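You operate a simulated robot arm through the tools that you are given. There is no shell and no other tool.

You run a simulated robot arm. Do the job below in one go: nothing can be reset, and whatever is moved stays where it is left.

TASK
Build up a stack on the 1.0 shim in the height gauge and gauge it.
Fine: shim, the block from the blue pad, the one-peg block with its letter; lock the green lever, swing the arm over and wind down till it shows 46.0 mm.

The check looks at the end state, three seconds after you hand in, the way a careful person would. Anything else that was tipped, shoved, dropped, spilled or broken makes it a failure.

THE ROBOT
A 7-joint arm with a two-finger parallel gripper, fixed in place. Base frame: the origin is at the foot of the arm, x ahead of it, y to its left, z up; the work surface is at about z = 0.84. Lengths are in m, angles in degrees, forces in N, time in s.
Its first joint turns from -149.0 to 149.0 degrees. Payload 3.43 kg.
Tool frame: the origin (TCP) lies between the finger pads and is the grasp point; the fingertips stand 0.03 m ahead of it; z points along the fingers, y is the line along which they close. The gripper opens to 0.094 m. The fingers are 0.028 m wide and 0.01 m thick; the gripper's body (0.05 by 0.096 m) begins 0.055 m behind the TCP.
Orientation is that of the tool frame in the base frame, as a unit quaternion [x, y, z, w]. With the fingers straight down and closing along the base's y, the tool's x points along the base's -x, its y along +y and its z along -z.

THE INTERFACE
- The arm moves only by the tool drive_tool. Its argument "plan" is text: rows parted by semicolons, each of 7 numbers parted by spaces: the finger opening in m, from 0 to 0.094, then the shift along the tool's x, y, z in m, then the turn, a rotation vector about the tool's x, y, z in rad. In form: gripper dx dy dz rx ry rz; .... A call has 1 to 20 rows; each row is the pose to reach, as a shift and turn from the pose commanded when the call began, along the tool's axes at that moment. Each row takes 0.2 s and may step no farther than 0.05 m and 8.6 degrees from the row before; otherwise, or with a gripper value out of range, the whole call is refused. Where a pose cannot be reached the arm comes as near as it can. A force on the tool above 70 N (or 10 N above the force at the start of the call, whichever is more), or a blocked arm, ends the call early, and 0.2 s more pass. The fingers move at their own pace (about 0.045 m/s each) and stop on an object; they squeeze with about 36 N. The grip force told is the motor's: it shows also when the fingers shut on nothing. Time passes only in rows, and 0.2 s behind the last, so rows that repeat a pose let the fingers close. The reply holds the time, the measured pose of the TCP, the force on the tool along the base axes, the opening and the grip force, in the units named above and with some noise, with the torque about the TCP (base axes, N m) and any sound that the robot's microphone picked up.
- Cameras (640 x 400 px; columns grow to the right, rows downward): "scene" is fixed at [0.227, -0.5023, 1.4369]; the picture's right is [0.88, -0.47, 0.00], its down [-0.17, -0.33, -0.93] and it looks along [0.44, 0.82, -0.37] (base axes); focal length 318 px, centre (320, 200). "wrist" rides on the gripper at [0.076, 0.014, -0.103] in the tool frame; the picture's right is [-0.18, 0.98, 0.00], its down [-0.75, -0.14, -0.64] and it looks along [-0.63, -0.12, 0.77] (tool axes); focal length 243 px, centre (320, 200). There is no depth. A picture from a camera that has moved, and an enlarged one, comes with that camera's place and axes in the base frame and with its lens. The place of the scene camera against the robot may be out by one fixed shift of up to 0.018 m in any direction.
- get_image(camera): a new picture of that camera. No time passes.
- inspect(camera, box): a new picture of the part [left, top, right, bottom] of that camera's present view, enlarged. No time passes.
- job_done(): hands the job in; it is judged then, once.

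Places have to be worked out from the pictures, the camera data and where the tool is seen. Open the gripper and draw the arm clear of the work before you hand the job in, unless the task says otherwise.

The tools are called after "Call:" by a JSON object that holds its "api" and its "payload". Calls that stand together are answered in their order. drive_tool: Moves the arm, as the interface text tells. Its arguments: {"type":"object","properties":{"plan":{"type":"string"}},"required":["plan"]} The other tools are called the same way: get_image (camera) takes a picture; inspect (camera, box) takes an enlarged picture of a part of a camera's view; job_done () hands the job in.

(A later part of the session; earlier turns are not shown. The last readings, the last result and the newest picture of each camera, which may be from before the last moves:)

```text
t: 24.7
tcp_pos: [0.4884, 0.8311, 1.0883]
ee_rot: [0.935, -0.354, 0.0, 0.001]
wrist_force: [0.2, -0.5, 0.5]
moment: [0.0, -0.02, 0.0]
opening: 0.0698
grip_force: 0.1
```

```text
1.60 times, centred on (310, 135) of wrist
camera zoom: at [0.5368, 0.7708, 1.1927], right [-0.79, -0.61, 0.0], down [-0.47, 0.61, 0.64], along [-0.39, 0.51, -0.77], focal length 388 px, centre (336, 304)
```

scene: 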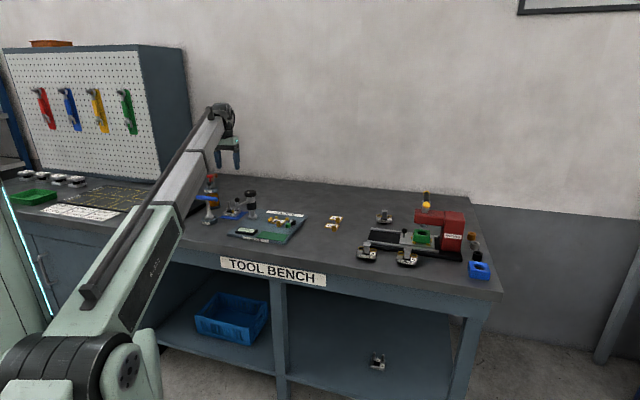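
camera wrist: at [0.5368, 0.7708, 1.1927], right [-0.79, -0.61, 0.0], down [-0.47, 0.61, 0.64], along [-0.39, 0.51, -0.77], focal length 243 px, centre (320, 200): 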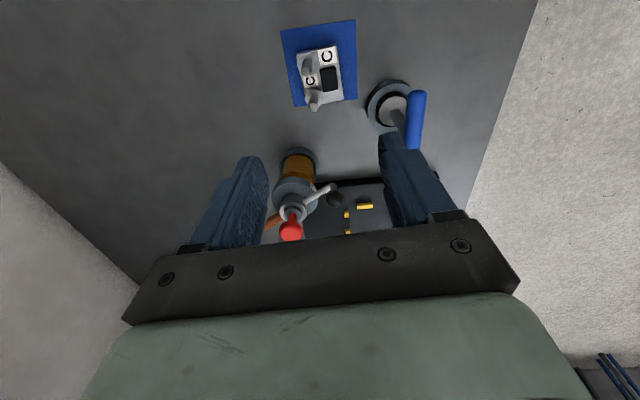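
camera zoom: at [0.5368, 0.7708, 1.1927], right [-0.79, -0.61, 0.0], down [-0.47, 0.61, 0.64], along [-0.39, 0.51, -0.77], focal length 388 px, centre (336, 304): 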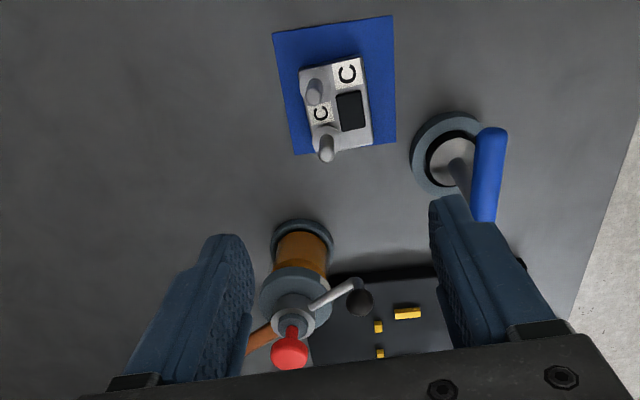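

Both views agree: block centre ≈ (0.488, 0.832), long edge at 139°, about 62×46 mm. I lean the tool 9° about its closing axis (camera pod up), offset 3 mm toward the post and descend to just above the block.

Call:
{"api": "drive_tool", "payload": {"plan": "0.07 0.001 0 0.01 0 0.05 -0.004; 0.07 0.002 0 0.03 0 0.1 -0.007; 0.07 0.003 0 0.06 0 0.157 -0.009; 0.07 0.003 0 0.09 0 0.157 -0.009; 0.07 0.003 0 0.12 0 0.157 -0.009; 0.07 0.003 0 0.14 0 0.157 -0.009; 0.07 0.003 0 0.15 0 0.157 -0.009; 0.07 0.003 0 0.15 0 0.157 -0.009"}}

Call:
{"api": "get_image", "payload": {"camera": "wrist"}}

Call:
{"api": "inspect", "payload": {"camera": "scene", "box": [180, 120, 280, 225]}}

```text
t: 26.5
tcp_pos: [0.4907, 0.8284, 0.9382]
ee_rot: [0.933, -0.35, 0.074, 0.028]
wrist_force: [0.3, 0.5, -0.2]
moment: [0.01, -0.05, 0.01]
opening: 0.0699
grip_force: 0.0
```

```text
taken
camera wrist: at [0.5271, 0.7801, 1.053], right [-0.78, -0.62, -0.03], down [-0.54, 0.66, 0.52], along [-0.3, 0.42, -0.86], focal length 243 px, centre (320, 200)
```

wrist: 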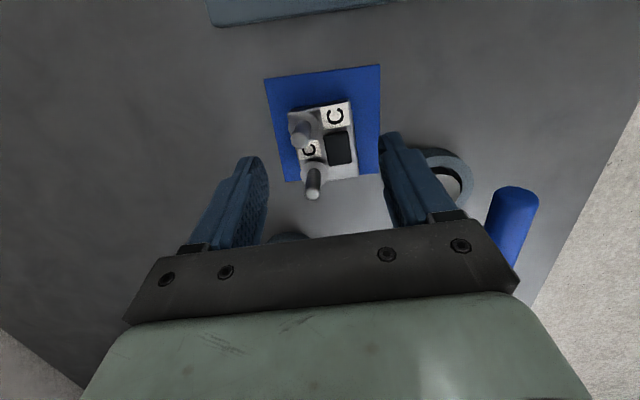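

```text
3.81 times, centred on (230, 172) of scene
camera zoom: at [0.227, -0.5023, 1.4369], right [0.88, -0.47, 0.0], down [-0.17, -0.33, -0.93], along [0.44, 0.82, -0.37], focal length 1212 px, centre (663, 305)
```

zoom: 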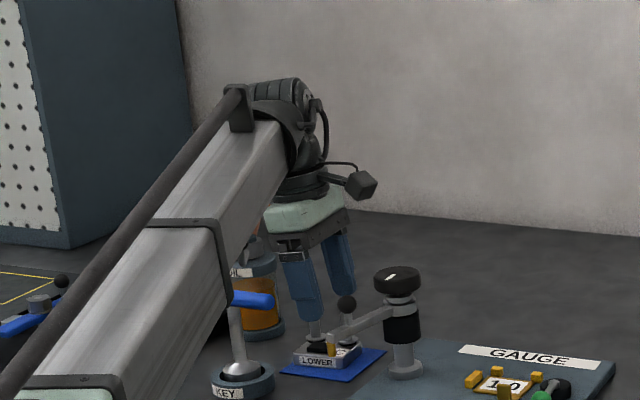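

Clearances look good: KEY handle about 3 cm from the hand corner, knob and oil can clear. I go down another 40 mm along the base vertical and check again.

Call:
{"api": "drive_tool", "payload": {"plan": "0.066 -0.0016 0 0.0099 0 0 0; 0.066 -0.0031 0 0.0198 0 0 0; 0.066 -0.0047 0 0.0296 0 0 0; 0.066 -0.0063 0 0.0395 0 0 0; 0.066 -0.0063 0 0.0395 0 0 0"}}

Call:
{"api": "get_image", "payload": {"camera": "wrist"}}

Call:
{"api": "inspect", "payload": {"camera": "scene", "box": [190, 130, 280, 225]}}

```text
t: 27.7
tcp_pos: [0.4904, 0.8279, 0.8996]
ee_rot: [0.933, -0.35, 0.075, 0.028]
wrist_force: [1.1, -0.2, 0.1]
moment: [0.0, -0.01, 0.01]
opening: 0.0659
grip_force: 0.0
```

```text
taken
camera wrist: at [0.5264, 0.7794, 1.0133], right [-0.78, -0.62, -0.03], down [-0.54, 0.66, 0.52], along [-0.3, 0.42, -0.86], focal length 243 px, centre (320, 200)
```

wrist: 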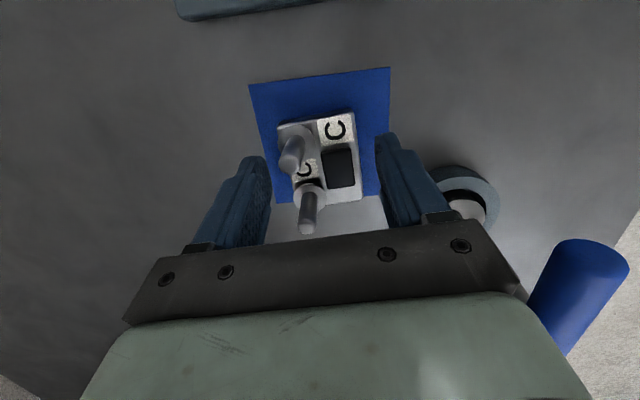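

```text
4.21 times, centred on (235, 178) of scene
camera zoom: at [0.227, -0.5023, 1.4369], right [0.88, -0.47, 0.0], down [-0.17, -0.33, -0.93], along [0.44, 0.82, -0.37], focal length 1340 px, centre (678, 295)
```

zoom: 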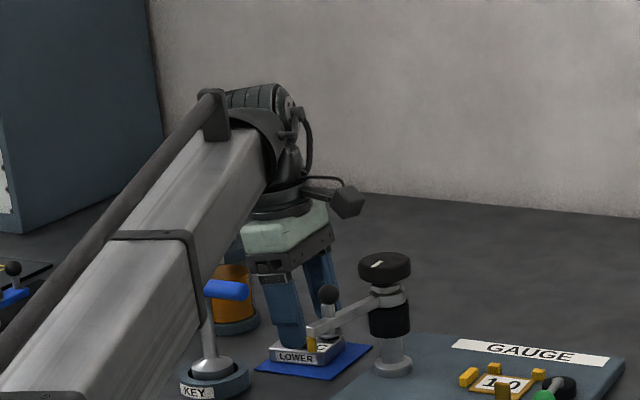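

Still clear all round, and the block sits centred between the fingers. I finish the descent to z≈0.877.

Call:
{"api": "drive_tool", "payload": {"plan": "0.066 -0.0012 0 0.0075 0 0 0; 0.066 -0.0022 0 0.014 0 0 0; 0.066 -0.003 0 0.019 0 0 0; 0.066 -0.0035 0 0.0222 0 0 0; 0.066 -0.0035 0 0.0222 0 0 0"}}

Call:
{"api": "get_image", "payload": {"camera": "wrist"}}

```text
t: 28.9
tcp_pos: [0.4917, 0.83, 0.8758]
ee_rot: [0.933, -0.35, 0.074, 0.028]
wrist_force: [-0.5, -0.3, 0.1]
moment: [0.01, 0.0, 0.04]
opening: 0.066
grip_force: 0.0
```

```text
taken
camera wrist: at [0.5274, 0.7809, 0.9906], right [-0.78, -0.62, -0.03], down [-0.54, 0.66, 0.52], along [-0.3, 0.42, -0.86], focal length 243 px, centre (320, 200)
```

wrist: 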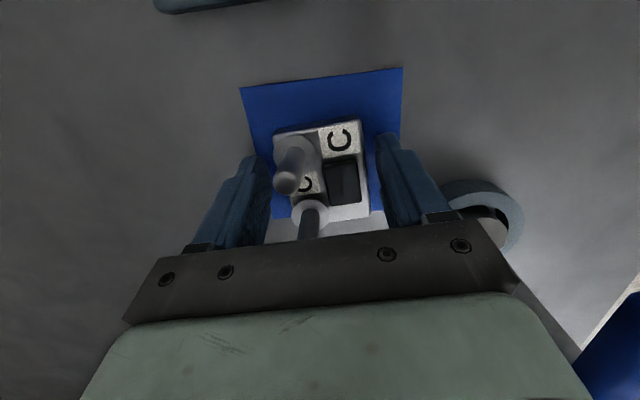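

No contact forces, block in between. I close the fingers.

Call:
{"api": "drive_tool", "payload": {"plan": "0.045 0 0 0 0 0 0; 0.03 0 0 0 0 0 0; 0.03 0 0 0 0 0 0; 0.03 0 0 0 0 0 0; 0.03 0 0 0 0 0 0"}}

Call:
{"api": "inspect", "payload": {"camera": "wrist", "box": [180, 60, 460, 250]}}

```text
t: 30.1
tcp_pos: [0.4904, 0.8301, 0.876]
ee_rot: [0.933, -0.351, 0.074, 0.029]
wrist_force: [-3.3, -2.4, 0.0]
moment: [-0.15, 0.22, 0.03]
opening: 0.0496
grip_force: 36.2
```

```text
2.11 times, centred on (320, 155) of wrist
camera zoom: at [0.5272, 0.7808, 0.9909], right [-0.78, -0.62, -0.03], down [-0.54, 0.66, 0.52], along [-0.3, 0.42, -0.86], focal length 511 px, centre (320, 295)
```

zoom: 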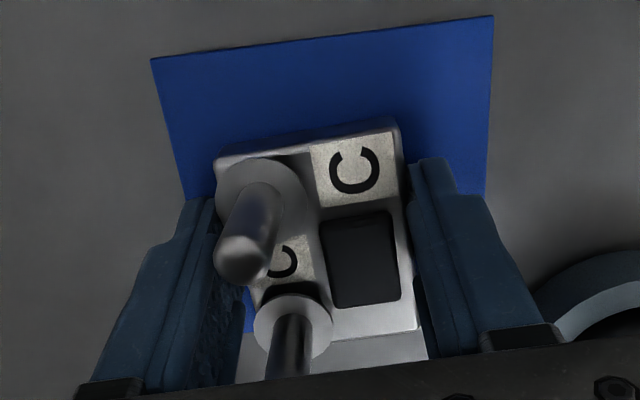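

Gripped at 49.6 mm with full force. I lift straight up along the base vertical.

Call:
{"api": "drive_tool", "payload": {"plan": "0.03 0.0008 0 -0.005 0 0 0; 0.03 0.0031 0 -0.02 0 0 0; 0.03 0.0063 0 -0.04 0 0 0; 0.03 0.0094 0 -0.06 0 0 0; 0.03 0.0141 0 -0.09 0 0 0; 0.03 0.0188 0 -0.12 0 0 0; 0.03 0.0235 0 -0.15 0 0 0; 0.03 0.0235 0 -0.15 0 0 0"}}

Call:
{"api": "get_image", "payload": {"camera": "wrist"}}

Call:
{"api": "inspect", "payload": {"camera": "scene", "box": [180, 95, 280, 225]}}

```text
t: 31.9
tcp_pos: [0.4881, 0.8295, 1.0271]
ee_rot: [0.933, -0.35, 0.074, 0.028]
wrist_force: [-0.3, 0.9, -4.7]
moment: [0.0, 0.0, 0.05]
opening: 0.0496
grip_force: 35.5
```

```text
taken
camera wrist: at [0.5249, 0.7799, 1.1416], right [-0.78, -0.62, -0.03], down [-0.54, 0.66, 0.51], along [-0.3, 0.42, -0.86], focal length 243 px, centre (320, 200)
```

wrist: 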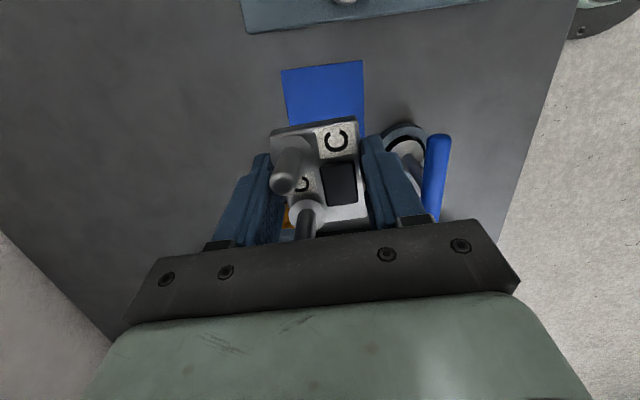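

```text
3.08 times, centred on (230, 160) of scene
camera zoom: at [0.227, -0.5023, 1.4369], right [0.88, -0.47, 0.0], down [-0.17, -0.33, -0.93], along [0.44, 0.82, -0.37], focal length 979 px, centre (597, 323)
```

zoom: 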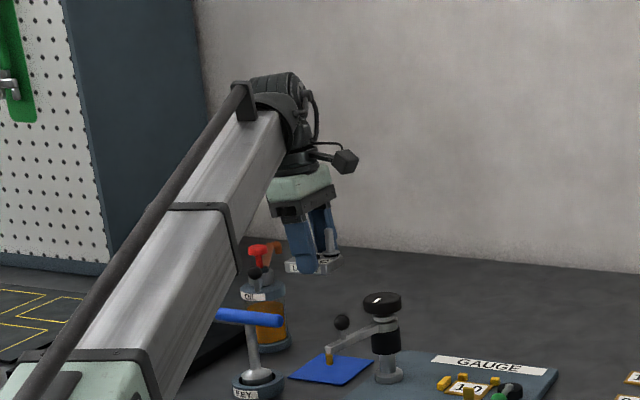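

The LOWER block is held level (about 0.5 kg). I enlarge it to get its offset in the grip before carrying it to the nest.

Call:
{"api": "inspect", "payload": {"camera": "wrist", "box": [230, 90, 410, 250]}}

```text
2.50 times, centred on (320, 170) of wrist
camera zoom: at [0.5249, 0.7799, 1.1416], right [-0.78, -0.62, -0.03], down [-0.54, 0.66, 0.51], along [-0.3, 0.42, -0.86], focal length 606 px, centre (320, 275)
```

zoom: 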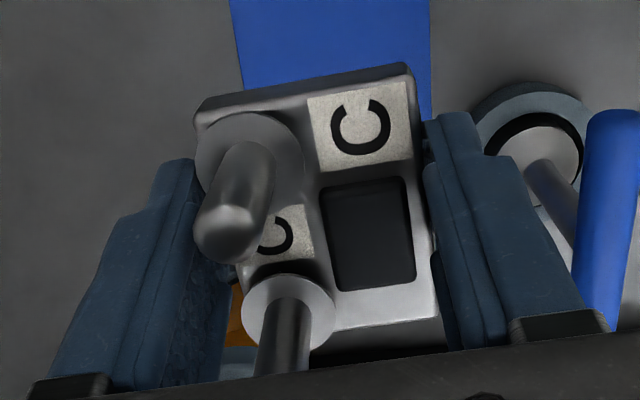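

The block's centre sits about 4.5 mm off the finger centreline; with the lean, the far finger would hit a cube stop in the nest. I'll set the block down on the free bench area near (0.71, 0.49) and regrip it upright with the right offset.

Call:
{"api": "drive_tool", "payload": {"plan": "0.03 0.0047 0 -0.0296 0 0 0; 0.03 0.0479 0.0121 -0.0227 -0.0043 0 0.0268; 0.03 0.0911 0.0242 -0.0158 -0.0086 0 0.0536; 0.03 0.1343 0.0364 -0.0089 -0.0128 0 0.0804; 0.03 0.1775 0.0485 -0.002 -0.0171 0 0.1072; 0.03 0.2207 0.0606 0.0048 -0.0214 0 0.1341; 0.03 0.2639 0.0727 0.0117 -0.0257 0 0.1609; 0.03 0.3071 0.0849 0.0186 -0.0299 0 0.1877; 0.03 0.3503 0.097 0.0255 -0.0342 0 0.2145; 0.03 0.3935 0.1091 0.0324 -0.0385 0 0.2413; 0.03 0.3935 0.1091 0.0324 -0.0385 0 0.2413"}}

Call:
{"api": "get_image", "payload": {"camera": "wrist"}}

Call:
{"api": "get_image", "payload": {"camera": "scene"}}

```text
t: 34.3
tcp_pos: [0.7149, 0.4891, 1.0572]
ee_rot: [0.884, -0.461, 0.071, 0.038]
wrist_force: [-0.6, -0.6, -4.0]
moment: [0.01, -0.02, 0.04]
opening: 0.0498
grip_force: 35.9
```

```text
taken
camera wrist: at [0.738, 0.4327, 1.172], right [-0.91, -0.41, -0.03], down [-0.37, 0.77, 0.51], along [-0.19, 0.48, -0.86], focal length 243 px, centre (320, 200)
```

wrist: 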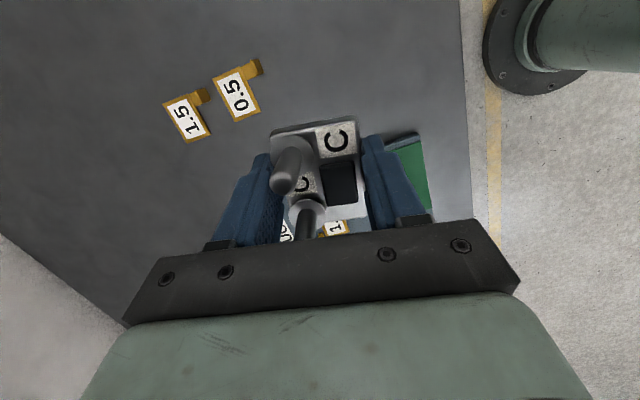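

```text
taken
```

scene: 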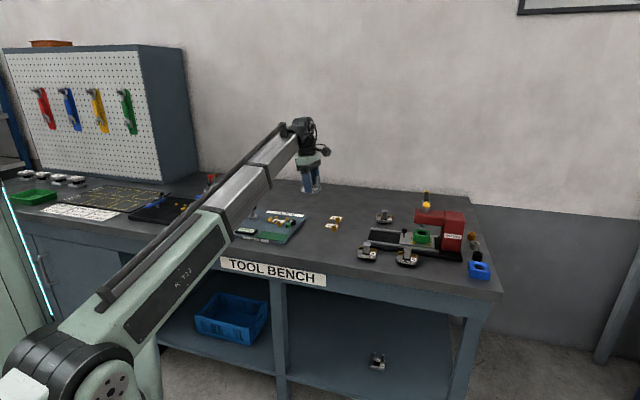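

The spot below is free (plate edge about 3 cm away, other shims farther). I lower the block to just above the bench.

Call:
{"api": "drive_tool", "payload": {"plan": "0.03 -0.0064 0 0.0395 0 0 0; 0.03 -0.0127 0 0.079 0 0 0; 0.03 -0.0191 0 0.1185 0 0 0; 0.03 -0.0238 0 0.148 0 0 0; 0.03 -0.0265 0 0.165 0 0 0; 0.03 -0.0275 0 0.1708 0 0 0; 0.03 -0.0275 0 0.1708 0 0 0"}}

Call:
{"api": "drive_tool", "payload": {"plan": "0.03 -0.0003 0 0.002 0 0 0; 0.03 -0.0006 0 0.004 0 0 0; 0.03 -0.0009 0 0.0059 0 0 0; 0.03 -0.0009 0 0.0059 0 0 0"}}

```text
t: 35.9
tcp_pos: [0.7145, 0.489, 0.8851]
ee_rot: [0.884, -0.461, 0.07, 0.037]
wrist_force: [0.3, 0.1, -4.2]
moment: [0.0, 0.01, -0.01]
opening: 0.0495
grip_force: 35.8
```

```text
t: 36.9
tcp_pos: [0.7148, 0.4878, 0.8794]
ee_rot: [0.884, -0.461, 0.07, 0.037]
wrist_force: [0.0, 0.9, -3.4]
moment: [-0.04, -0.04, 0.0]
opening: 0.0498
grip_force: 36.2
```

No contact yet. I lower further in 1 mm steps.

Call:
{"api": "drive_tool", "payload": {"plan": "0.03 -0.0002 0 0.001 0 0 0; 0.03 -0.0003 0 0.002 0 0 0; 0.03 -0.0005 0 0.003 0 0 0; 0.03 -0.0005 0 0.003 0 0 0"}}

```text
t: 37.9
tcp_pos: [0.7145, 0.4888, 0.8761]
ee_rot: [0.884, -0.461, 0.07, 0.037]
wrist_force: [-0.6, -0.1, -4.3]
moment: [-0.05, -0.01, 0.0]
opening: 0.0494
grip_force: 35.8
```

Call:
{"api": "drive_tool", "payload": {"plan": "0.03 -0.0002 0 0.001 0 0 0; 0.03 -0.0002 0 0.001 0 0 0"}}

Call:
{"api": "drive_tool", "payload": {"plan": "0.03 -0.0002 0 0.001 0 0 0; 0.03 -0.0002 0 0.001 0 0 0"}}

```text
t: 38.5
tcp_pos: [0.7148, 0.4879, 0.8757]
ee_rot: [0.883, -0.462, 0.07, 0.038]
wrist_force: [-0.7, -0.3, -4.4]
moment: [0.0, 0.01, -0.03]
opening: 0.0498
grip_force: 35.9
```

```text
t: 39.1
tcp_pos: [0.7128, 0.489, 0.8739]
ee_rot: [0.884, -0.461, 0.07, 0.037]
wrist_force: [-0.2, 0.4, -4.6]
moment: [-0.02, 0.02, 0.01]
opening: 0.0498
grip_force: 35.8
```

Still carrying the weight; I keep lowering by single millimetres (stating: the pad must have been a bit thicker than assumed).

Call:
{"api": "drive_tool", "payload": {"plan": "0.03 -0.0002 0 0.001 0 0 0; 0.03 -0.0002 0 0.001 0 0 0"}}

Call:
{"api": "drive_tool", "payload": {"plan": "0.03 -0.0002 0 0.001 0 0 0; 0.03 -0.0002 0 0.001 0 0 0"}}

```text
t: 39.7
tcp_pos: [0.7137, 0.4879, 0.8734]
ee_rot: [0.884, -0.461, 0.071, 0.036]
wrist_force: [-2.0, 1.8, 5.9]
moment: [0.15, 0.34, 0.03]
opening: 0.0497
grip_force: 35.4
```

```text
t: 40.3
tcp_pos: [0.7131, 0.4889, 0.8721]
ee_rot: [0.884, -0.46, 0.071, 0.035]
wrist_force: [-0.7, 3.2, 25.1]
moment: [0.0, -0.08, 0.02]
opening: 0.0498
grip_force: 36.1
```

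It rests on the bench now. I ease up 1 mm, open to 66 mm and rise straight up.

Call:
{"api": "drive_tool", "payload": {"plan": "0.03 0.0002 0 -0.001 0 0 0; 0.066 0.0002 0 -0.001 0 0 0; 0.066 0.0002 0 -0.001 0 0 0; 0.066 0.0002 0 -0.001 0 0 0; 0.066 0.0032 0 -0.02 0 0 0; 0.066 0.008 0 -0.05 0 0 0; 0.066 0.0143 0 -0.09 0 0 0; 0.066 0.0207 0 -0.13 0 0 0; 0.066 0.0207 0 -0.13 0 0 0"}}

Call:
{"api": "get_image", "payload": {"camera": "wrist"}}

```text
t: 42.3
tcp_pos: [0.7147, 0.4898, 1.0035]
ee_rot: [0.884, -0.461, 0.07, 0.037]
wrist_force: [0.2, 0.2, 0.5]
moment: [0.03, 0.0, 0.0]
opening: 0.0659
grip_force: 0.1
```

```text
taken
camera wrist: at [0.7385, 0.4334, 1.1192], right [-0.91, -0.41, -0.03], down [-0.37, 0.77, 0.51], along [-0.19, 0.48, -0.86], focal length 243 px, centre (320, 200)
```

wrist: 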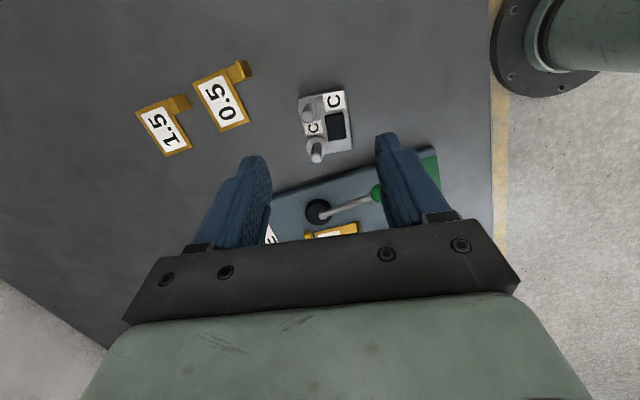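

The block stands free on the bench. I straighten the tool to vertical and measure the block from above for the regrip.

Call:
{"api": "drive_tool", "payload": {"plan": "0.066 0 0 0 0.0005 -0.08 0; 0.066 0 0 0 0.001 -0.1588 0; 0.066 0 0 0 0.001 -0.1588 0"}}

Call:
{"api": "inspect", "payload": {"camera": "wrist", "box": [240, 20, 420, 180]}}

```text
t: 43.1
tcp_pos: [0.7154, 0.4895, 1.0038]
ee_rot: [0.887, -0.462, 0.0, -0.001]
wrist_force: [-0.2, 0.0, -0.2]
moment: [0.05, -0.03, 0.01]
opening: 0.0659
grip_force: 0.2
```

```text
2.50 times, centred on (330, 100) of wrist
camera zoom: at [0.748, 0.4189, 1.1078], right [-0.91, -0.41, 0.0], down [-0.31, 0.7, 0.64], along [-0.26, 0.59, -0.77], focal length 606 px, centre (295, 450)
```

zoom: 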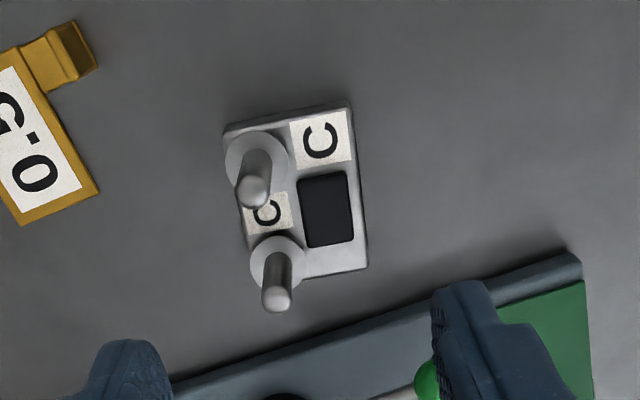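

The block's centre is 3–4 mm off the TCP in tool x and yaw is aligned. I shift 3 mm and descend upright around it.

Call:
{"api": "drive_tool", "payload": {"plan": "0.066 -0.003 0.001 0.03 0 0 0; 0.066 -0.003 0.001 0.06 0 0 0; 0.066 -0.003 0.001 0.09 0 0 0; 0.066 -0.003 0.001 0.115 0 0 0; 0.066 -0.003 0.001 0.129 0 0 0; 0.066 -0.003 0.001 0.129 0 0 0"}}

Call:
{"api": "inspect", "payload": {"camera": "wrist", "box": [200, 60, 440, 250]}}

```text
t: 44.5
tcp_pos: [0.7113, 0.4918, 0.8751]
ee_rot: [0.886, -0.463, 0.0, 0.0]
wrist_force: [0.2, 0.3, 0.8]
moment: [-0.03, -0.02, 0.05]
opening: 0.0658
grip_force: 0.0
```

```text
2.11 times, centred on (320, 155) of wrist
camera zoom: at [0.7442, 0.4217, 0.9789], right [-0.91, -0.41, 0.0], down [-0.32, 0.7, 0.64], along [-0.26, 0.59, -0.77], focal length 511 px, centre (320, 295)
```

zoom: 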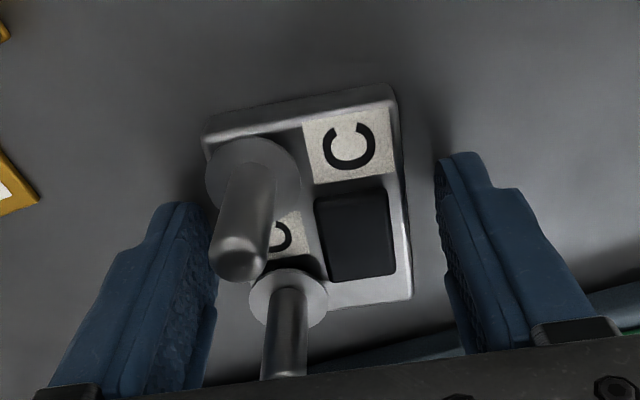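

The fingers straddle the block. I close.

Call:
{"api": "drive_tool", "payload": {"plan": "0.045 0 0 0 0 0 0; 0.03 0 0 0 0 0 0; 0.03 0 0 0 0 0 0; 0.03 0 0 0 0 0 0; 0.03 0 0 0 0 0 0"}}

Call:
{"api": "inspect", "payload": {"camera": "wrist", "box": [200, 60, 440, 250]}}

```text
t: 45.7
tcp_pos: [0.7111, 0.4922, 0.8763]
ee_rot: [0.887, -0.462, 0.0, 0.0]
wrist_force: [-0.1, 0.6, 0.6]
moment: [0.08, -0.12, 0.0]
opening: 0.0495
grip_force: 36.3
```

```text
2.11 times, centred on (320, 155) of wrist
camera zoom: at [0.7443, 0.4218, 0.9789], right [-0.91, -0.41, 0.0], down [-0.32, 0.7, 0.64], along [-0.26, 0.59, -0.77], focal length 511 px, centre (320, 295)
```

zoom: 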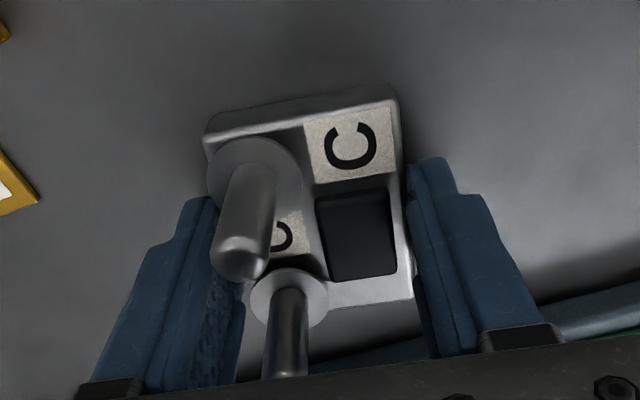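

Good grip again (49.5 mm). I lift and carry the block to above the nest, turning it 10° to line up with the stops.

Call:
{"api": "drive_tool", "payload": {"plan": "0.03 0 0 -0.01 0 0 0; 0.03 0 0 -0.04 0 0 0; 0.03 0 0 -0.08 0 0 0; 0.03 -0.02 -0.002 -0.11 0 0 0; 0.03 -0.06 -0.005 -0.115 0 0 -0.04; 0.03 -0.1 -0.0085 -0.115 0 0 -0.09; 0.03 -0.14 -0.012 -0.115 0 0 -0.135; 0.03 -0.16 -0.0138 -0.115 0 0 -0.1745; 0.03 -0.16 -0.0138 -0.115 0 0 -0.1745"}}

Call:
{"api": "get_image", "payload": {"camera": "wrist"}}

```text
t: 47.7
tcp_pos: [0.632, 0.6295, 0.9906]
ee_rot: [0.923, -0.384, 0.001, 0.0]
wrist_force: [-0.3, 0.4, -3.7]
moment: [-0.02, 0.0, -0.04]
opening: 0.0497
grip_force: 35.7
```

```text
taken
camera wrist: at [0.676, 0.5663, 1.0935], right [-0.83, -0.56, 0.0], down [-0.43, 0.63, 0.64], along [-0.36, 0.53, -0.77], focal length 243 px, centre (320, 200)
```

wrist: 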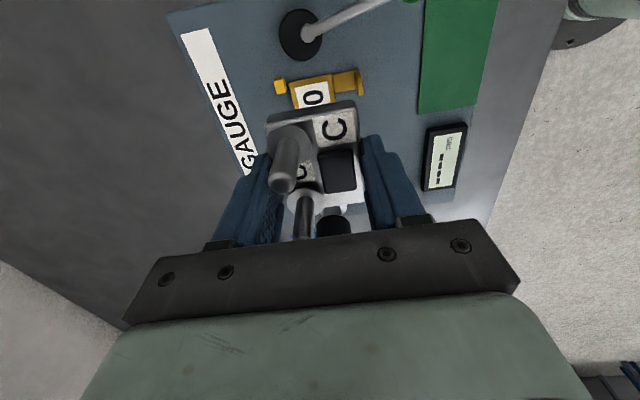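

Call:
{"api": "inspect", "payload": {"camera": "wrist", "box": [230, 40, 410, 200]}}

```text
2.50 times, centred on (320, 120) of wrist
camera zoom: at [0.676, 0.5663, 1.0935], right [-0.83, -0.56, 0.0], down [-0.43, 0.63, 0.64], along [-0.36, 0.53, -0.77], focal length 606 px, centre (320, 400)
```

zoom: 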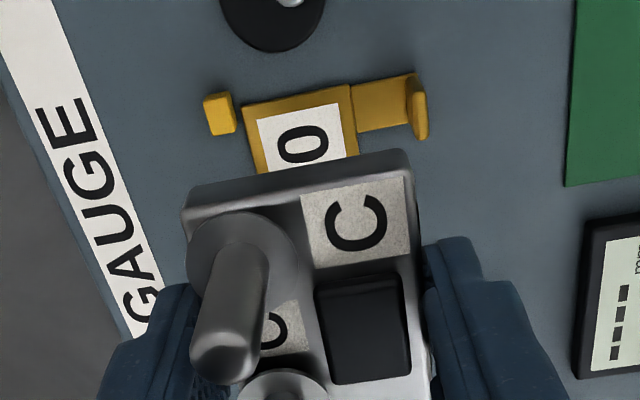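

Cube gap is centred near e2≈0 and the block centre sits about 1 mm from the TCP. I shift 2 mm toward the bar side and lower to just above the shim.

Call:
{"api": "drive_tool", "payload": {"plan": "0.03 -0.002 0 0.02 0 0 0; 0.03 -0.002 0 0.045 0 0 0; 0.03 -0.002 0 0.065 0 0 0; 0.03 -0.002 0 0.08 0 0 0; 0.03 -0.002 0 0.08 0 0 0"}}

Call:
{"api": "get_image", "payload": {"camera": "wrist"}}

Call:
{"api": "inspect", "payload": {"camera": "scene", "box": [230, 150, 340, 250]}}

```text
t: 48.9
tcp_pos: [0.63, 0.6306, 0.9098]
ee_rot: [0.923, -0.384, 0.0, 0.0]
wrist_force: [-1.2, 0.3, 9.4]
moment: [-0.41, 0.25, -0.03]
opening: 0.0495
grip_force: 36.5
```

```text
taken
camera wrist: at [0.6747, 0.5673, 1.0143], right [-0.83, -0.56, 0.0], down [-0.43, 0.63, 0.64], along [-0.36, 0.53, -0.77], focal length 243 px, centre (320, 200)
```

wrist: 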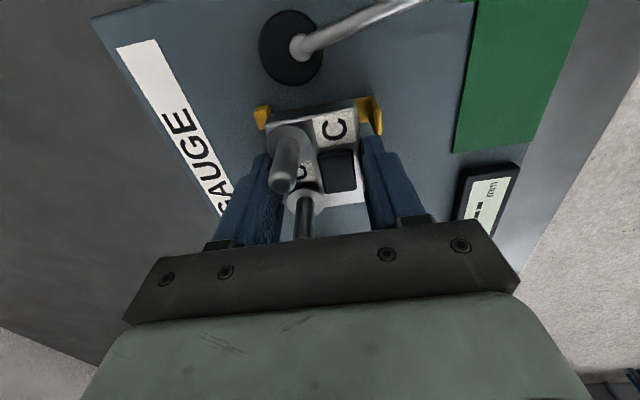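

```text
4.00 times, centred on (285, 200) of scene
camera zoom: at [0.227, -0.5023, 1.4369], right [0.88, -0.47, 0.0], down [-0.17, -0.33, -0.93], along [0.44, 0.82, -0.37], focal length 1272 px, centre (460, 200)
```

zoom: 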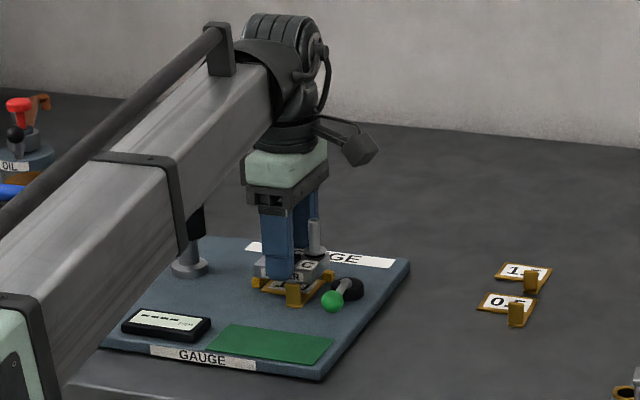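

Contact came early: the force and moment point to the front fingertip landing on the shim's tab (about 36 mm in front of the TCP). I back off, set the block aside on the bench again, and will slide the shim about 8 mm toward the robot to make room.

Call:
{"api": "drive_tool", "payload": {"plan": "0.03 0 0 -0.02 0 0 0; 0.03 0 0 -0.05 0 0 0; 0.03 0 0 -0.08 0 0 0; 0.03 0.03 0.008 -0.09 0 0 0; 0.03 0.07 0.018 -0.09 0 0 0; 0.03 0.11 0.0285 -0.09 0 0 0; 0.03 0.1554 0.0403 -0.08 0 0 0; 0.03 0.1554 0.0403 -0.05 0 0 0; 0.03 0.1554 0.0403 -0.01 0 0 0; 0.03 0.1554 0.0403 0.02 0 0 0; 0.03 0.1554 0.0403 0.029 0 0 0; 0.03 0.1554 0.0403 0.029 0 0 0"}}

Call:
{"api": "drive_tool", "payload": {"plan": "0.03 0 0 0.001 0 0 0; 0.03 0 0 0.002 0 0 0; 0.03 0 0 0.003 0 0 0; 0.03 0 0 0.003 0 0 0"}}

```text
t: 51.5
tcp_pos: [0.7108, 0.4937, 0.88]
ee_rot: [0.924, -0.383, 0.0, 0.0]
wrist_force: [-0.7, 0.1, -3.6]
moment: [0.01, -0.01, -0.05]
opening: 0.0496
grip_force: 36.1
```

```text
t: 52.5
tcp_pos: [0.7108, 0.4927, 0.8783]
ee_rot: [0.923, -0.384, 0.0, 0.0]
wrist_force: [0.1, 0.4, -3.8]
moment: [0.01, -0.01, -0.02]
opening: 0.0491
grip_force: 35.7
```

The block hangs just above the bench. I lower the last 2–3 mm in small steps.

Call:
{"api": "drive_tool", "payload": {"plan": "0.03 0 0 0.001 0 0 0; 0.03 0 0 0.0015 0 0 0; 0.03 0 0 0.0015 0 0 0"}}

Call:
{"api": "drive_tool", "payload": {"plan": "0.03 0 0 0.001 0 0 0; 0.03 0 0 0.001 0 0 0"}}

```text
t: 53.3
tcp_pos: [0.7105, 0.4936, 0.8752]
ee_rot: [0.923, -0.384, 0.0, 0.0]
wrist_force: [1.2, 0.1, -4.0]
moment: [0.02, 0.05, 0.01]
opening: 0.0496
grip_force: 35.8
```

```text
t: 53.9
tcp_pos: [0.7116, 0.493, 0.8745]
ee_rot: [0.924, -0.383, -0.001, 0.0]
wrist_force: [-0.7, -0.4, 2.1]
moment: [0.02, 0.03, -0.04]
opening: 0.0494
grip_force: 36.0
```

The block is down. I release it, rise and move over to the shim's tab for another look.

Call:
{"api": "drive_tool", "payload": {"plan": "0.066 0 0 0 0 0 0; 0.066 0 0 0 0 0 0; 0.066 0 0 0 0 0 0; 0.066 0 0 -0.03 0 0 0; 0.066 0 0 -0.07 0 0 0; 0.06 0 0 -0.11 0 0 0; 0.05 -0.03 -0.002 -0.13 0 0 0; 0.03 -0.065 -0.004 -0.13 0 0 0; 0.03 -0.1 -0.006 -0.13 0 0 0; 0.03 -0.1385 -0.009 -0.13 0 0 0; 0.03 -0.1385 -0.009 -0.13 0 0 0"}}

Call:
{"api": "get_image", "payload": {"camera": "wrist"}}

```text
t: 56.3
tcp_pos: [0.621, 0.598, 1.0025]
ee_rot: [0.924, -0.384, 0.0, 0.0]
wrist_force: [0.4, 0.6, 0.3]
moment: [-0.01, -0.02, -0.01]
opening: 0.03
grip_force: 0.1
```

```text
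taken
camera wrist: at [0.6654, 0.5338, 1.1071], right [-0.83, -0.56, 0.0], down [-0.43, 0.63, 0.64], along [-0.36, 0.53, -0.77], focal length 243 px, centre (320, 200)
```

wrist: 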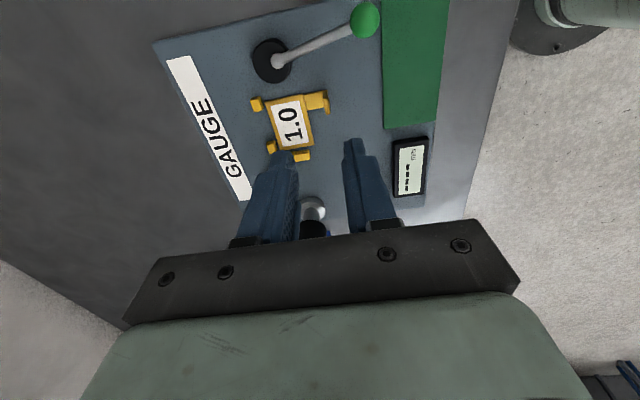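

Call:
{"api": "inspect", "payload": {"camera": "wrist", "box": [230, 60, 370, 180]}}

```text
3.33 times, centred on (300, 120) of wrist
camera zoom: at [0.6654, 0.5338, 1.1071], right [-0.83, -0.56, 0.0], down [-0.43, 0.63, 0.64], along [-0.36, 0.53, -0.77], focal length 809 px, centre (387, 467)
```

zoom: 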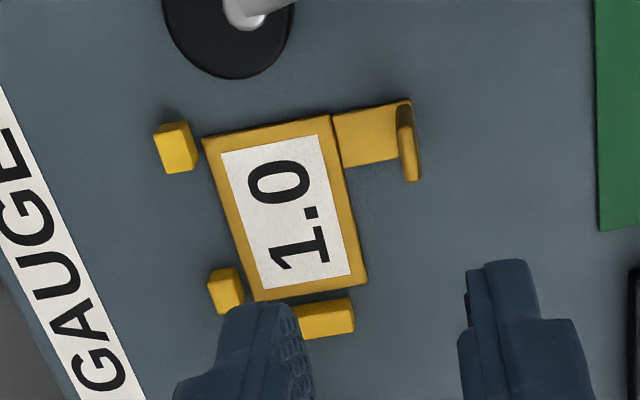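

The shim lies square, its far edge against the cubes (e1 0.880–0.918); its tab is near e1 0.856, e2 0.014. I lower over the tab and grip it.

Call:
{"api": "drive_tool", "payload": {"plan": "0.03 -0.0025 0.006 0.03 0 0 0; 0.03 -0.0025 0.006 0.06 0 0 0; 0.03 -0.0025 0.006 0.09 0 0 0; 0.03 -0.0025 0.006 0.105 0 0 0; 0.03 -0.0025 0.006 0.112 0 0 0; 0.03 -0.0025 0.006 0.112 0 0 0"}}

Call:
{"api": "inspect", "payload": {"camera": "wrist", "box": [220, 60, 420, 220]}}

```text
t: 57.7
tcp_pos: [0.6152, 0.596, 0.8916]
ee_rot: [0.924, -0.383, 0.001, 0.0]
wrist_force: [1.1, -0.6, -0.2]
moment: [0.02, 0.0, 0.01]
opening: 0.0299
grip_force: 0.1
```

```text
2.50 times, centred on (320, 140) of wrist
camera zoom: at [0.6592, 0.5323, 0.9964], right [-0.83, -0.56, 0.0], down [-0.43, 0.63, 0.64], along [-0.36, 0.53, -0.77], focal length 606 px, centre (320, 350)
```

zoom: 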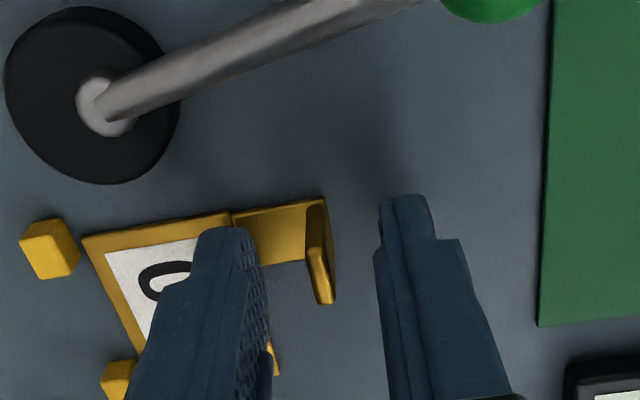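

The tab is between the fingers with no contact. I grip it, lift by about 1 mm and slide it 8 mm toward the robot.

Call:
{"api": "drive_tool", "payload": {"plan": "0.0 0 0 0 0 0 0; 0.0 0 0 0 0 0 0; 0.0 0 0 0 0 0 0; 0.0 0 0 0 0 0 0; 0.0 0 0 -0.001 0 0 0; 0.0 0 0.002 -0.001 0 0 0; 0.0 0 0.004 -0.001 0 0 0; 0.0 0 0.006 -0.001 0 0 0; 0.0 0 0.008 -0.001 0 0 0; 0.0 0 0.008 0.0 0 0 0; 0.0 0 0.008 0.0 0 0 0"}}

Call:
{"api": "get_image", "payload": {"camera": "wrist"}}

```text
t: 60.1
tcp_pos: [0.6081, 0.5894, 0.8926]
ee_rot: [0.924, -0.383, 0.0, 0.0]
wrist_force: [-0.3, 0.1, -0.2]
moment: [0.0, 0.01, 0.02]
opening: 0.0038
grip_force: 36.3
```

```text
taken
camera wrist: at [0.6532, 0.5254, 0.9967], right [-0.83, -0.56, 0.0], down [-0.43, 0.63, 0.64], along [-0.36, 0.53, -0.77], focal length 243 px, centre (320, 200)
```

wrist: 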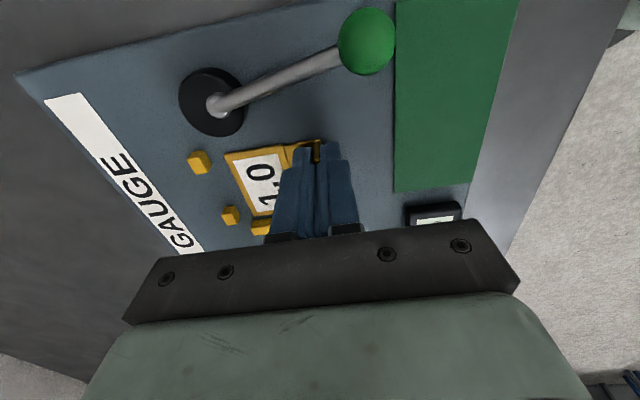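

The shim has moved clear of the cubes. I release it and rise.

Call:
{"api": "drive_tool", "payload": {"plan": "0.024 0 0 0 0 0 0; 0.024 0 0 0 0 0 0; 0.024 0 0 0 0 0 0; 0.024 0 0 -0.03 0 0 0; 0.024 0 0 -0.07 0 0 0; 0.03 0 0 -0.11 0 0 0; 0.03 0 0 -0.11 0 0 0"}}

Call:
{"api": "inspect", "payload": {"camera": "wrist", "box": [220, 50, 380, 190]}}

```text
t: 61.7
tcp_pos: [0.6099, 0.5883, 1.0027]
ee_rot: [0.924, -0.383, -0.001, 0.0]
wrist_force: [0.3, -0.2, -0.2]
moment: [0.01, -0.02, -0.01]
opening: 0.03
grip_force: 0.0
```

```text
2.86 times, centred on (300, 120) of wrist
camera zoom: at [0.6539, 0.5256, 1.1076], right [-0.83, -0.56, 0.0], down [-0.43, 0.63, 0.64], along [-0.36, 0.53, -0.77], focal length 693 px, centre (377, 429)
```

zoom: 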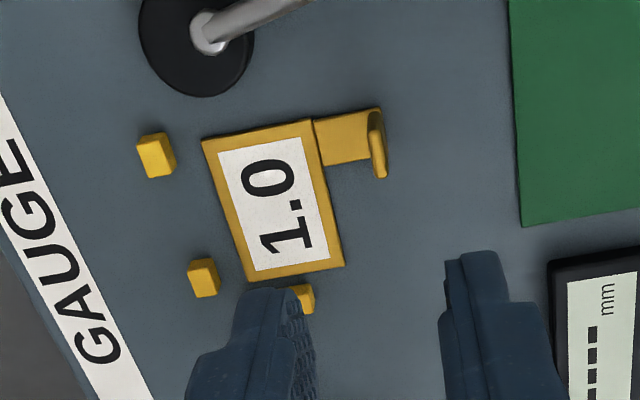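

Shim now spans e1 0.871–0.909, leaving room in front. I return to the LOWER block on the bench and regrip it with a slightly better offset.

Call:
{"api": "drive_tool", "payload": {"plan": "0.05 0.035 -0.001 0 0 0 0; 0.066 0.07 -0.0025 0 0 0 0; 0.066 0.105 -0.004 0 0 0 0; 0.066 0.1425 -0.005 0 0 0 0; 0.066 0.1425 -0.005 0.03 0 0 0; 0.066 0.1425 -0.005 0.07 0 0 0; 0.066 0.1425 -0.005 0.07 0 0 0"}}

Call:
{"api": "inspect", "payload": {"camera": "wrist", "box": [200, 40, 440, 230]}}

```text
t: 63.3
tcp_pos: [0.7119, 0.4915, 0.932]
ee_rot: [0.924, -0.384, 0.0, 0.001]
wrist_force: [-0.3, 0.0, 0.1]
moment: [0.03, 0.01, 0.03]
opening: 0.0664
grip_force: 0.1
```

```text
2.11 times, centred on (320, 135) of wrist
camera zoom: at [0.757, 0.4288, 1.0357], right [-0.83, -0.56, 0.0], down [-0.43, 0.63, 0.64], along [-0.36, 0.53, -0.77], focal length 511 px, centre (320, 337)
```

zoom: 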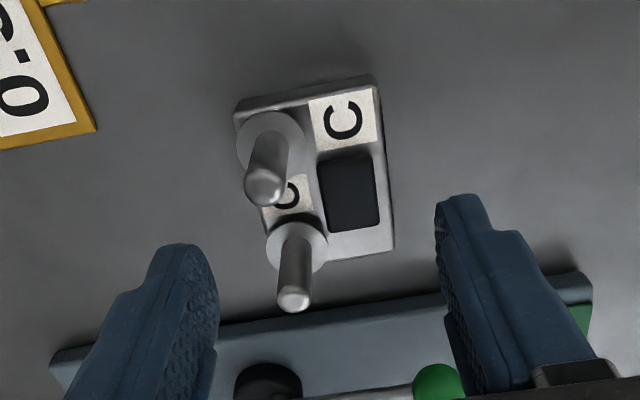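

The block is centred in the jaws to within a millimetre. I descend and grip.

Call:
{"api": "drive_tool", "payload": {"plan": "0.066 0.0007 0 0.02 0 0 0; 0.066 0.0007 0 0.04 0 0 0; 0.066 0.0007 0 0.052 0 0 0; 0.066 0.0007 0 0.057 0 0 0; 0.066 0.0007 0 0.057 0 0 0; 0.045 0.0007 0 0.057 0 0 0; 0.03 0.0007 0 0.057 0 0 0; 0.03 0.0007 0 0.057 0 0 0; 0.03 0.0007 0 0.057 0 0 0; 0.03 0.0007 0 0.057 0 0 0"}}

```text
t: 65.5
tcp_pos: [0.7133, 0.4908, 0.8754]
ee_rot: [0.923, -0.384, -0.001, 0.0]
wrist_force: [1.1, 1.0, -0.1]
moment: [0.05, -0.14, 0.0]
opening: 0.0497
grip_force: 36.1
```

Gripped. I lift and carry it to the nest, stopping about 20 mm above seating height.

Call:
{"api": "drive_tool", "payload": {"plan": "0.03 0 0 -0.01 0 0 0; 0.03 0 0 -0.04 0 0 0; 0.03 0 0 -0.08 0 0 0; 0.03 -0.02 -0.005 -0.11 0 0 0; 0.03 -0.06 -0.015 -0.115 0 0 0; 0.03 -0.1 -0.025 -0.115 0 0 0; 0.03 -0.14 -0.0355 -0.115 0 0 0; 0.03 -0.1562 -0.0395 -0.1 0 0 0; 0.03 -0.1562 -0.0395 -0.06 0 0 0; 0.03 -0.1562 -0.0395 -0.036 0 0 0; 0.03 -0.1562 -0.0395 -0.036 0 0 0"}}

Call:
{"api": "get_image", "payload": {"camera": "wrist"}}

```text
t: 67.9
tcp_pos: [0.6298, 0.6288, 0.914]
ee_rot: [0.924, -0.383, 0.001, 0.0]
wrist_force: [-0.5, 1.0, -3.1]
moment: [-0.02, -0.02, 0.02]
opening: 0.0495
grip_force: 36.0
```

```text
taken
camera wrist: at [0.6745, 0.5661, 1.017], right [-0.83, -0.56, 0.0], down [-0.43, 0.63, 0.64], along [-0.36, 0.53, -0.77], focal length 243 px, centre (320, 200)
```

wrist: 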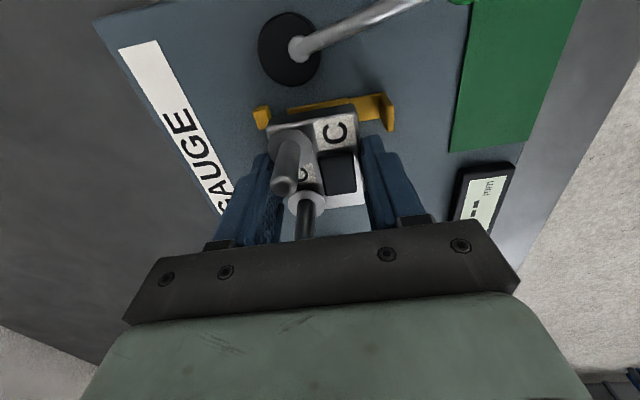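

Aligned and the tab is clear of the finger. I lower slowly toward the shim.

Call:
{"api": "drive_tool", "payload": {"plan": "0.03 0 0 0.004 0 0 0; 0.03 0 0 0.008 0 0 0; 0.03 0 0 0.012 0 0 0; 0.03 0 0 0.016 0 0 0; 0.03 0 0 0.019 0 0 0; 0.03 0 0 0.019 0 0 0"}}

```text
t: 69.3
tcp_pos: [0.6294, 0.6294, 0.895]
ee_rot: [0.923, -0.384, 0.0, 0.0]
wrist_force: [-0.1, 0.1, 0.7]
moment: [-0.05, 0.04, 0.01]
opening: 0.0498
grip_force: 36.4
```

A light contact already at z≈0.895, a few millimetres earlier than expected. I look before pressing further.

Call:
{"api": "inspect", "payload": {"camera": "wrist", "box": [200, 50, 440, 240]}}

Call:
{"api": "inspect", "payload": {"camera": "scene", "box": [250, 190, 330, 250]}}

```text
2.11 times, centred on (320, 145) of wrist
camera zoom: at [0.6754, 0.5663, 0.9977], right [-0.83, -0.56, 0.0], down [-0.43, 0.63, 0.64], along [-0.36, 0.53, -0.77], focal length 511 px, centre (320, 316)
```

zoom: 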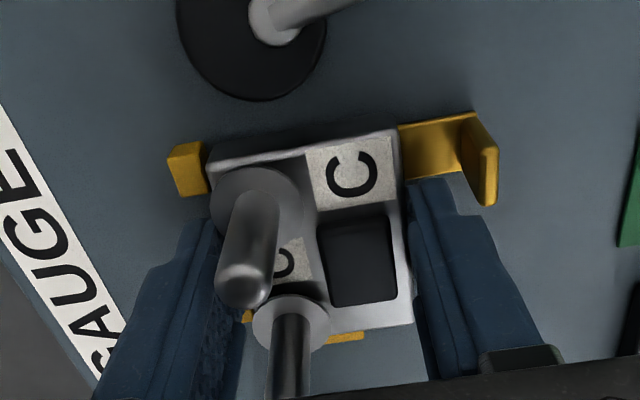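

```text
6.67 times, centred on (290, 220) of scene
camera zoom: at [0.227, -0.5023, 1.4369], right [0.88, -0.47, 0.0], down [-0.17, -0.33, -0.93], along [0.44, 0.82, -0.37], focal length 2121 px, centre (520, 67)
```

zoom: 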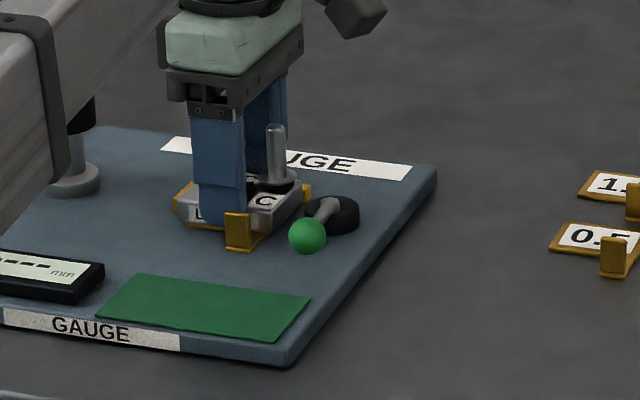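

It appears seated in the nest next to the cube and bar. I press down 1 mm steps to confirm.

Call:
{"api": "drive_tool", "payload": {"plan": "0.03 0 0 0.001 0 0 0; 0.03 0 0 0.001 0 0 0"}}

Call:
{"api": "drive_tool", "payload": {"plan": "0.03 0 0 0.001 0 0 0; 0.03 0 0 0.001 0 0 0"}}

```text
t: 69.9
tcp_pos: [0.6315, 0.6293, 0.8931]
ee_rot: [0.923, -0.384, 0.002, -0.001]
wrist_force: [0.9, -0.3, 18.1]
moment: [-0.27, 0.08, 0.03]
opening: 0.0495
grip_force: 35.6
```

```text
t: 70.5
tcp_pos: [0.6306, 0.6301, 0.8912]
ee_rot: [0.924, -0.383, 0.001, -0.001]
wrist_force: [3.1, 4.0, 24.9]
moment: [0.04, -0.05, 0.01]
opening: 0.05
grip_force: 36.1
```

Firmly seated (25 N, no residual moment). I ease off, open only to 57 mm because of the tab and cubes, and lift straight up.

Call:
{"api": "drive_tool", "payload": {"plan": "0.03 0 0 -0.001 0 0 0; 0.057 0 0 -0.001 0 0 0; 0.057 0 0 -0.001 0 0 0; 0.057 0 0 -0.001 0 0 0; 0.057 0 0 -0.01 0 0 0; 0.057 0 0 -0.025 0 0 0; 0.057 0 0 -0.05 0 0 0; 0.057 0 0 -0.09 0 0 0; 0.057 0 0 -0.12 0 0 0; 0.057 0 0 -0.12 0 0 0"}}

Call:
{"api": "get_image", "payload": {"camera": "wrist"}}

```text
t: 72.7
tcp_pos: [0.6301, 0.6293, 1.0119]
ee_rot: [0.924, -0.383, 0.0, 0.0]
wrist_force: [0.8, -0.5, -1.2]
moment: [0.0, -0.05, 0.03]
opening: 0.057
grip_force: 0.1
```

```text
taken
camera wrist: at [0.6742, 0.5658, 1.1159], right [-0.83, -0.56, 0.0], down [-0.43, 0.63, 0.64], along [-0.36, 0.53, -0.77], focal length 243 px, centre (320, 200)
```

wrist: 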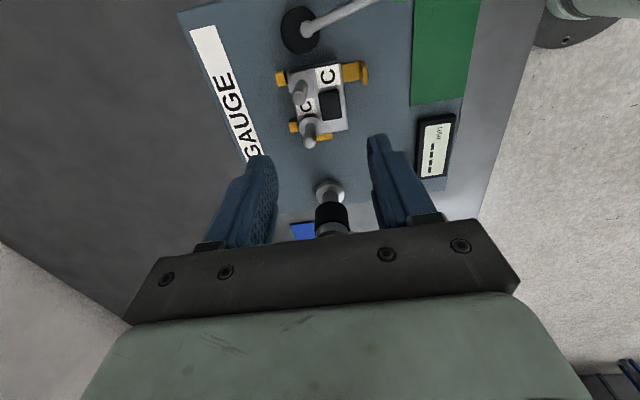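

Call:
{"api": "inspect", "payload": {"camera": "wrist", "box": [250, 40, 390, 160]}}

Call:
{"api": "inspect", "payload": {"camera": "scene", "box": [230, 190, 330, 255]}}

```text
3.33 times, centred on (320, 100) of wrist
camera zoom: at [0.6742, 0.5658, 1.1159], right [-0.83, -0.56, 0.0], down [-0.43, 0.63, 0.64], along [-0.36, 0.53, -0.77], focal length 809 px, centre (320, 533)
```

zoom: 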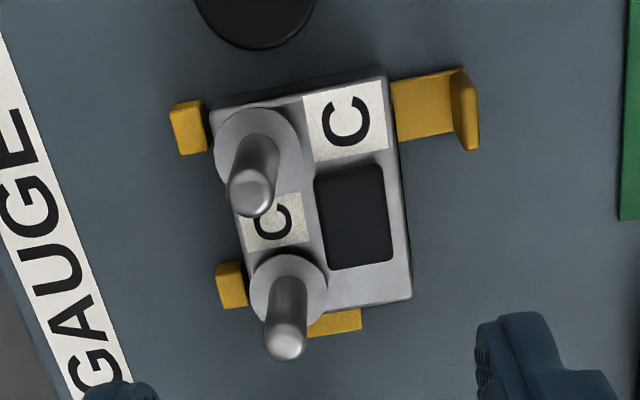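

```text
6.15 times, centred on (280, 222) of scene
camera zoom: at [0.227, -0.5023, 1.4369], right [0.88, -0.47, 0.0], down [-0.17, -0.33, -0.93], along [0.44, 0.82, -0.37], focal length 1958 px, centre (566, 62)
```

zoom: 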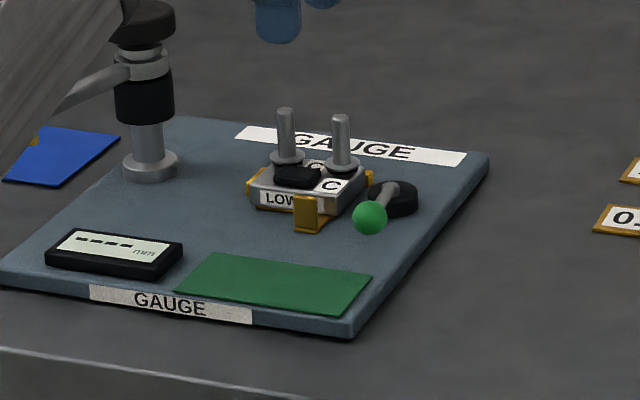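

LOWER is seated on the shim with a 1–2 mm gap to the stops, and nothing else moved. Now UPPER C: I raise the arm and go look at it closely from the robot side.

Call:
{"api": "drive_tool", "payload": {"plan": "0.06 0.02 0.001 -0.02 0 0 0.13; 0.06 0.045 0.002 -0.04 0 0 0.27; 0.06 0.07 0.003 -0.06 0 0 0.41; 0.06 0.095 0.004 -0.07 0 0 0.55; 0.06 0.12 0.005 -0.07 0 0 0.69; 0.06 0.145 0.006 -0.07 0 0 0.83; 0.06 0.17 0.007 -0.07 0 0 0.97; 0.06 0.195 0.008 -0.07 0 0 1.11; 0.06 0.22 0.009 -0.07 0 0 1.25; 0.06 0.245 0.0095 -0.07 0 0 1.39; 0.06 0.27 0.0105 -0.07 0 0 1.53; 0.06 0.295 0.0115 -0.07 0 0 1.67; 0.06 0.32 0.0125 -0.07 0 0 1.81; 0.06 0.3387 0.0129 -0.07 0 0 1.92; 0.06 0.3387 0.0129 -0.07 0 0 1.92"}}

Call:
{"api": "get_image", "payload": {"camera": "wrist"}}

```text
t: 75.9
tcp_pos: [0.8604, 0.3816, 1.0816]
ee_rot: [-0.214, 0.977, 0.0, 0.0]
wrist_force: [-0.6, 0.1, -0.2]
moment: [0.02, -0.04, -0.03]
opening: 0.06
grip_force: 0.1
```

```text
taken
camera wrist: at [0.7867, 0.3631, 1.1856], right [-0.24, 0.97, 0.0], down [0.74, 0.19, 0.64], along [0.62, 0.16, -0.77], focal length 243 px, centre (320, 200)
```

wrist: 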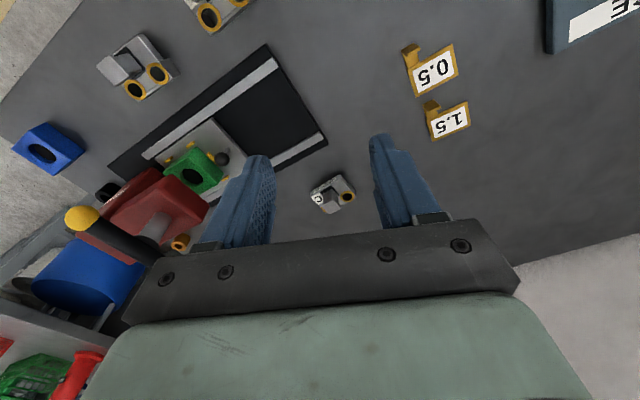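

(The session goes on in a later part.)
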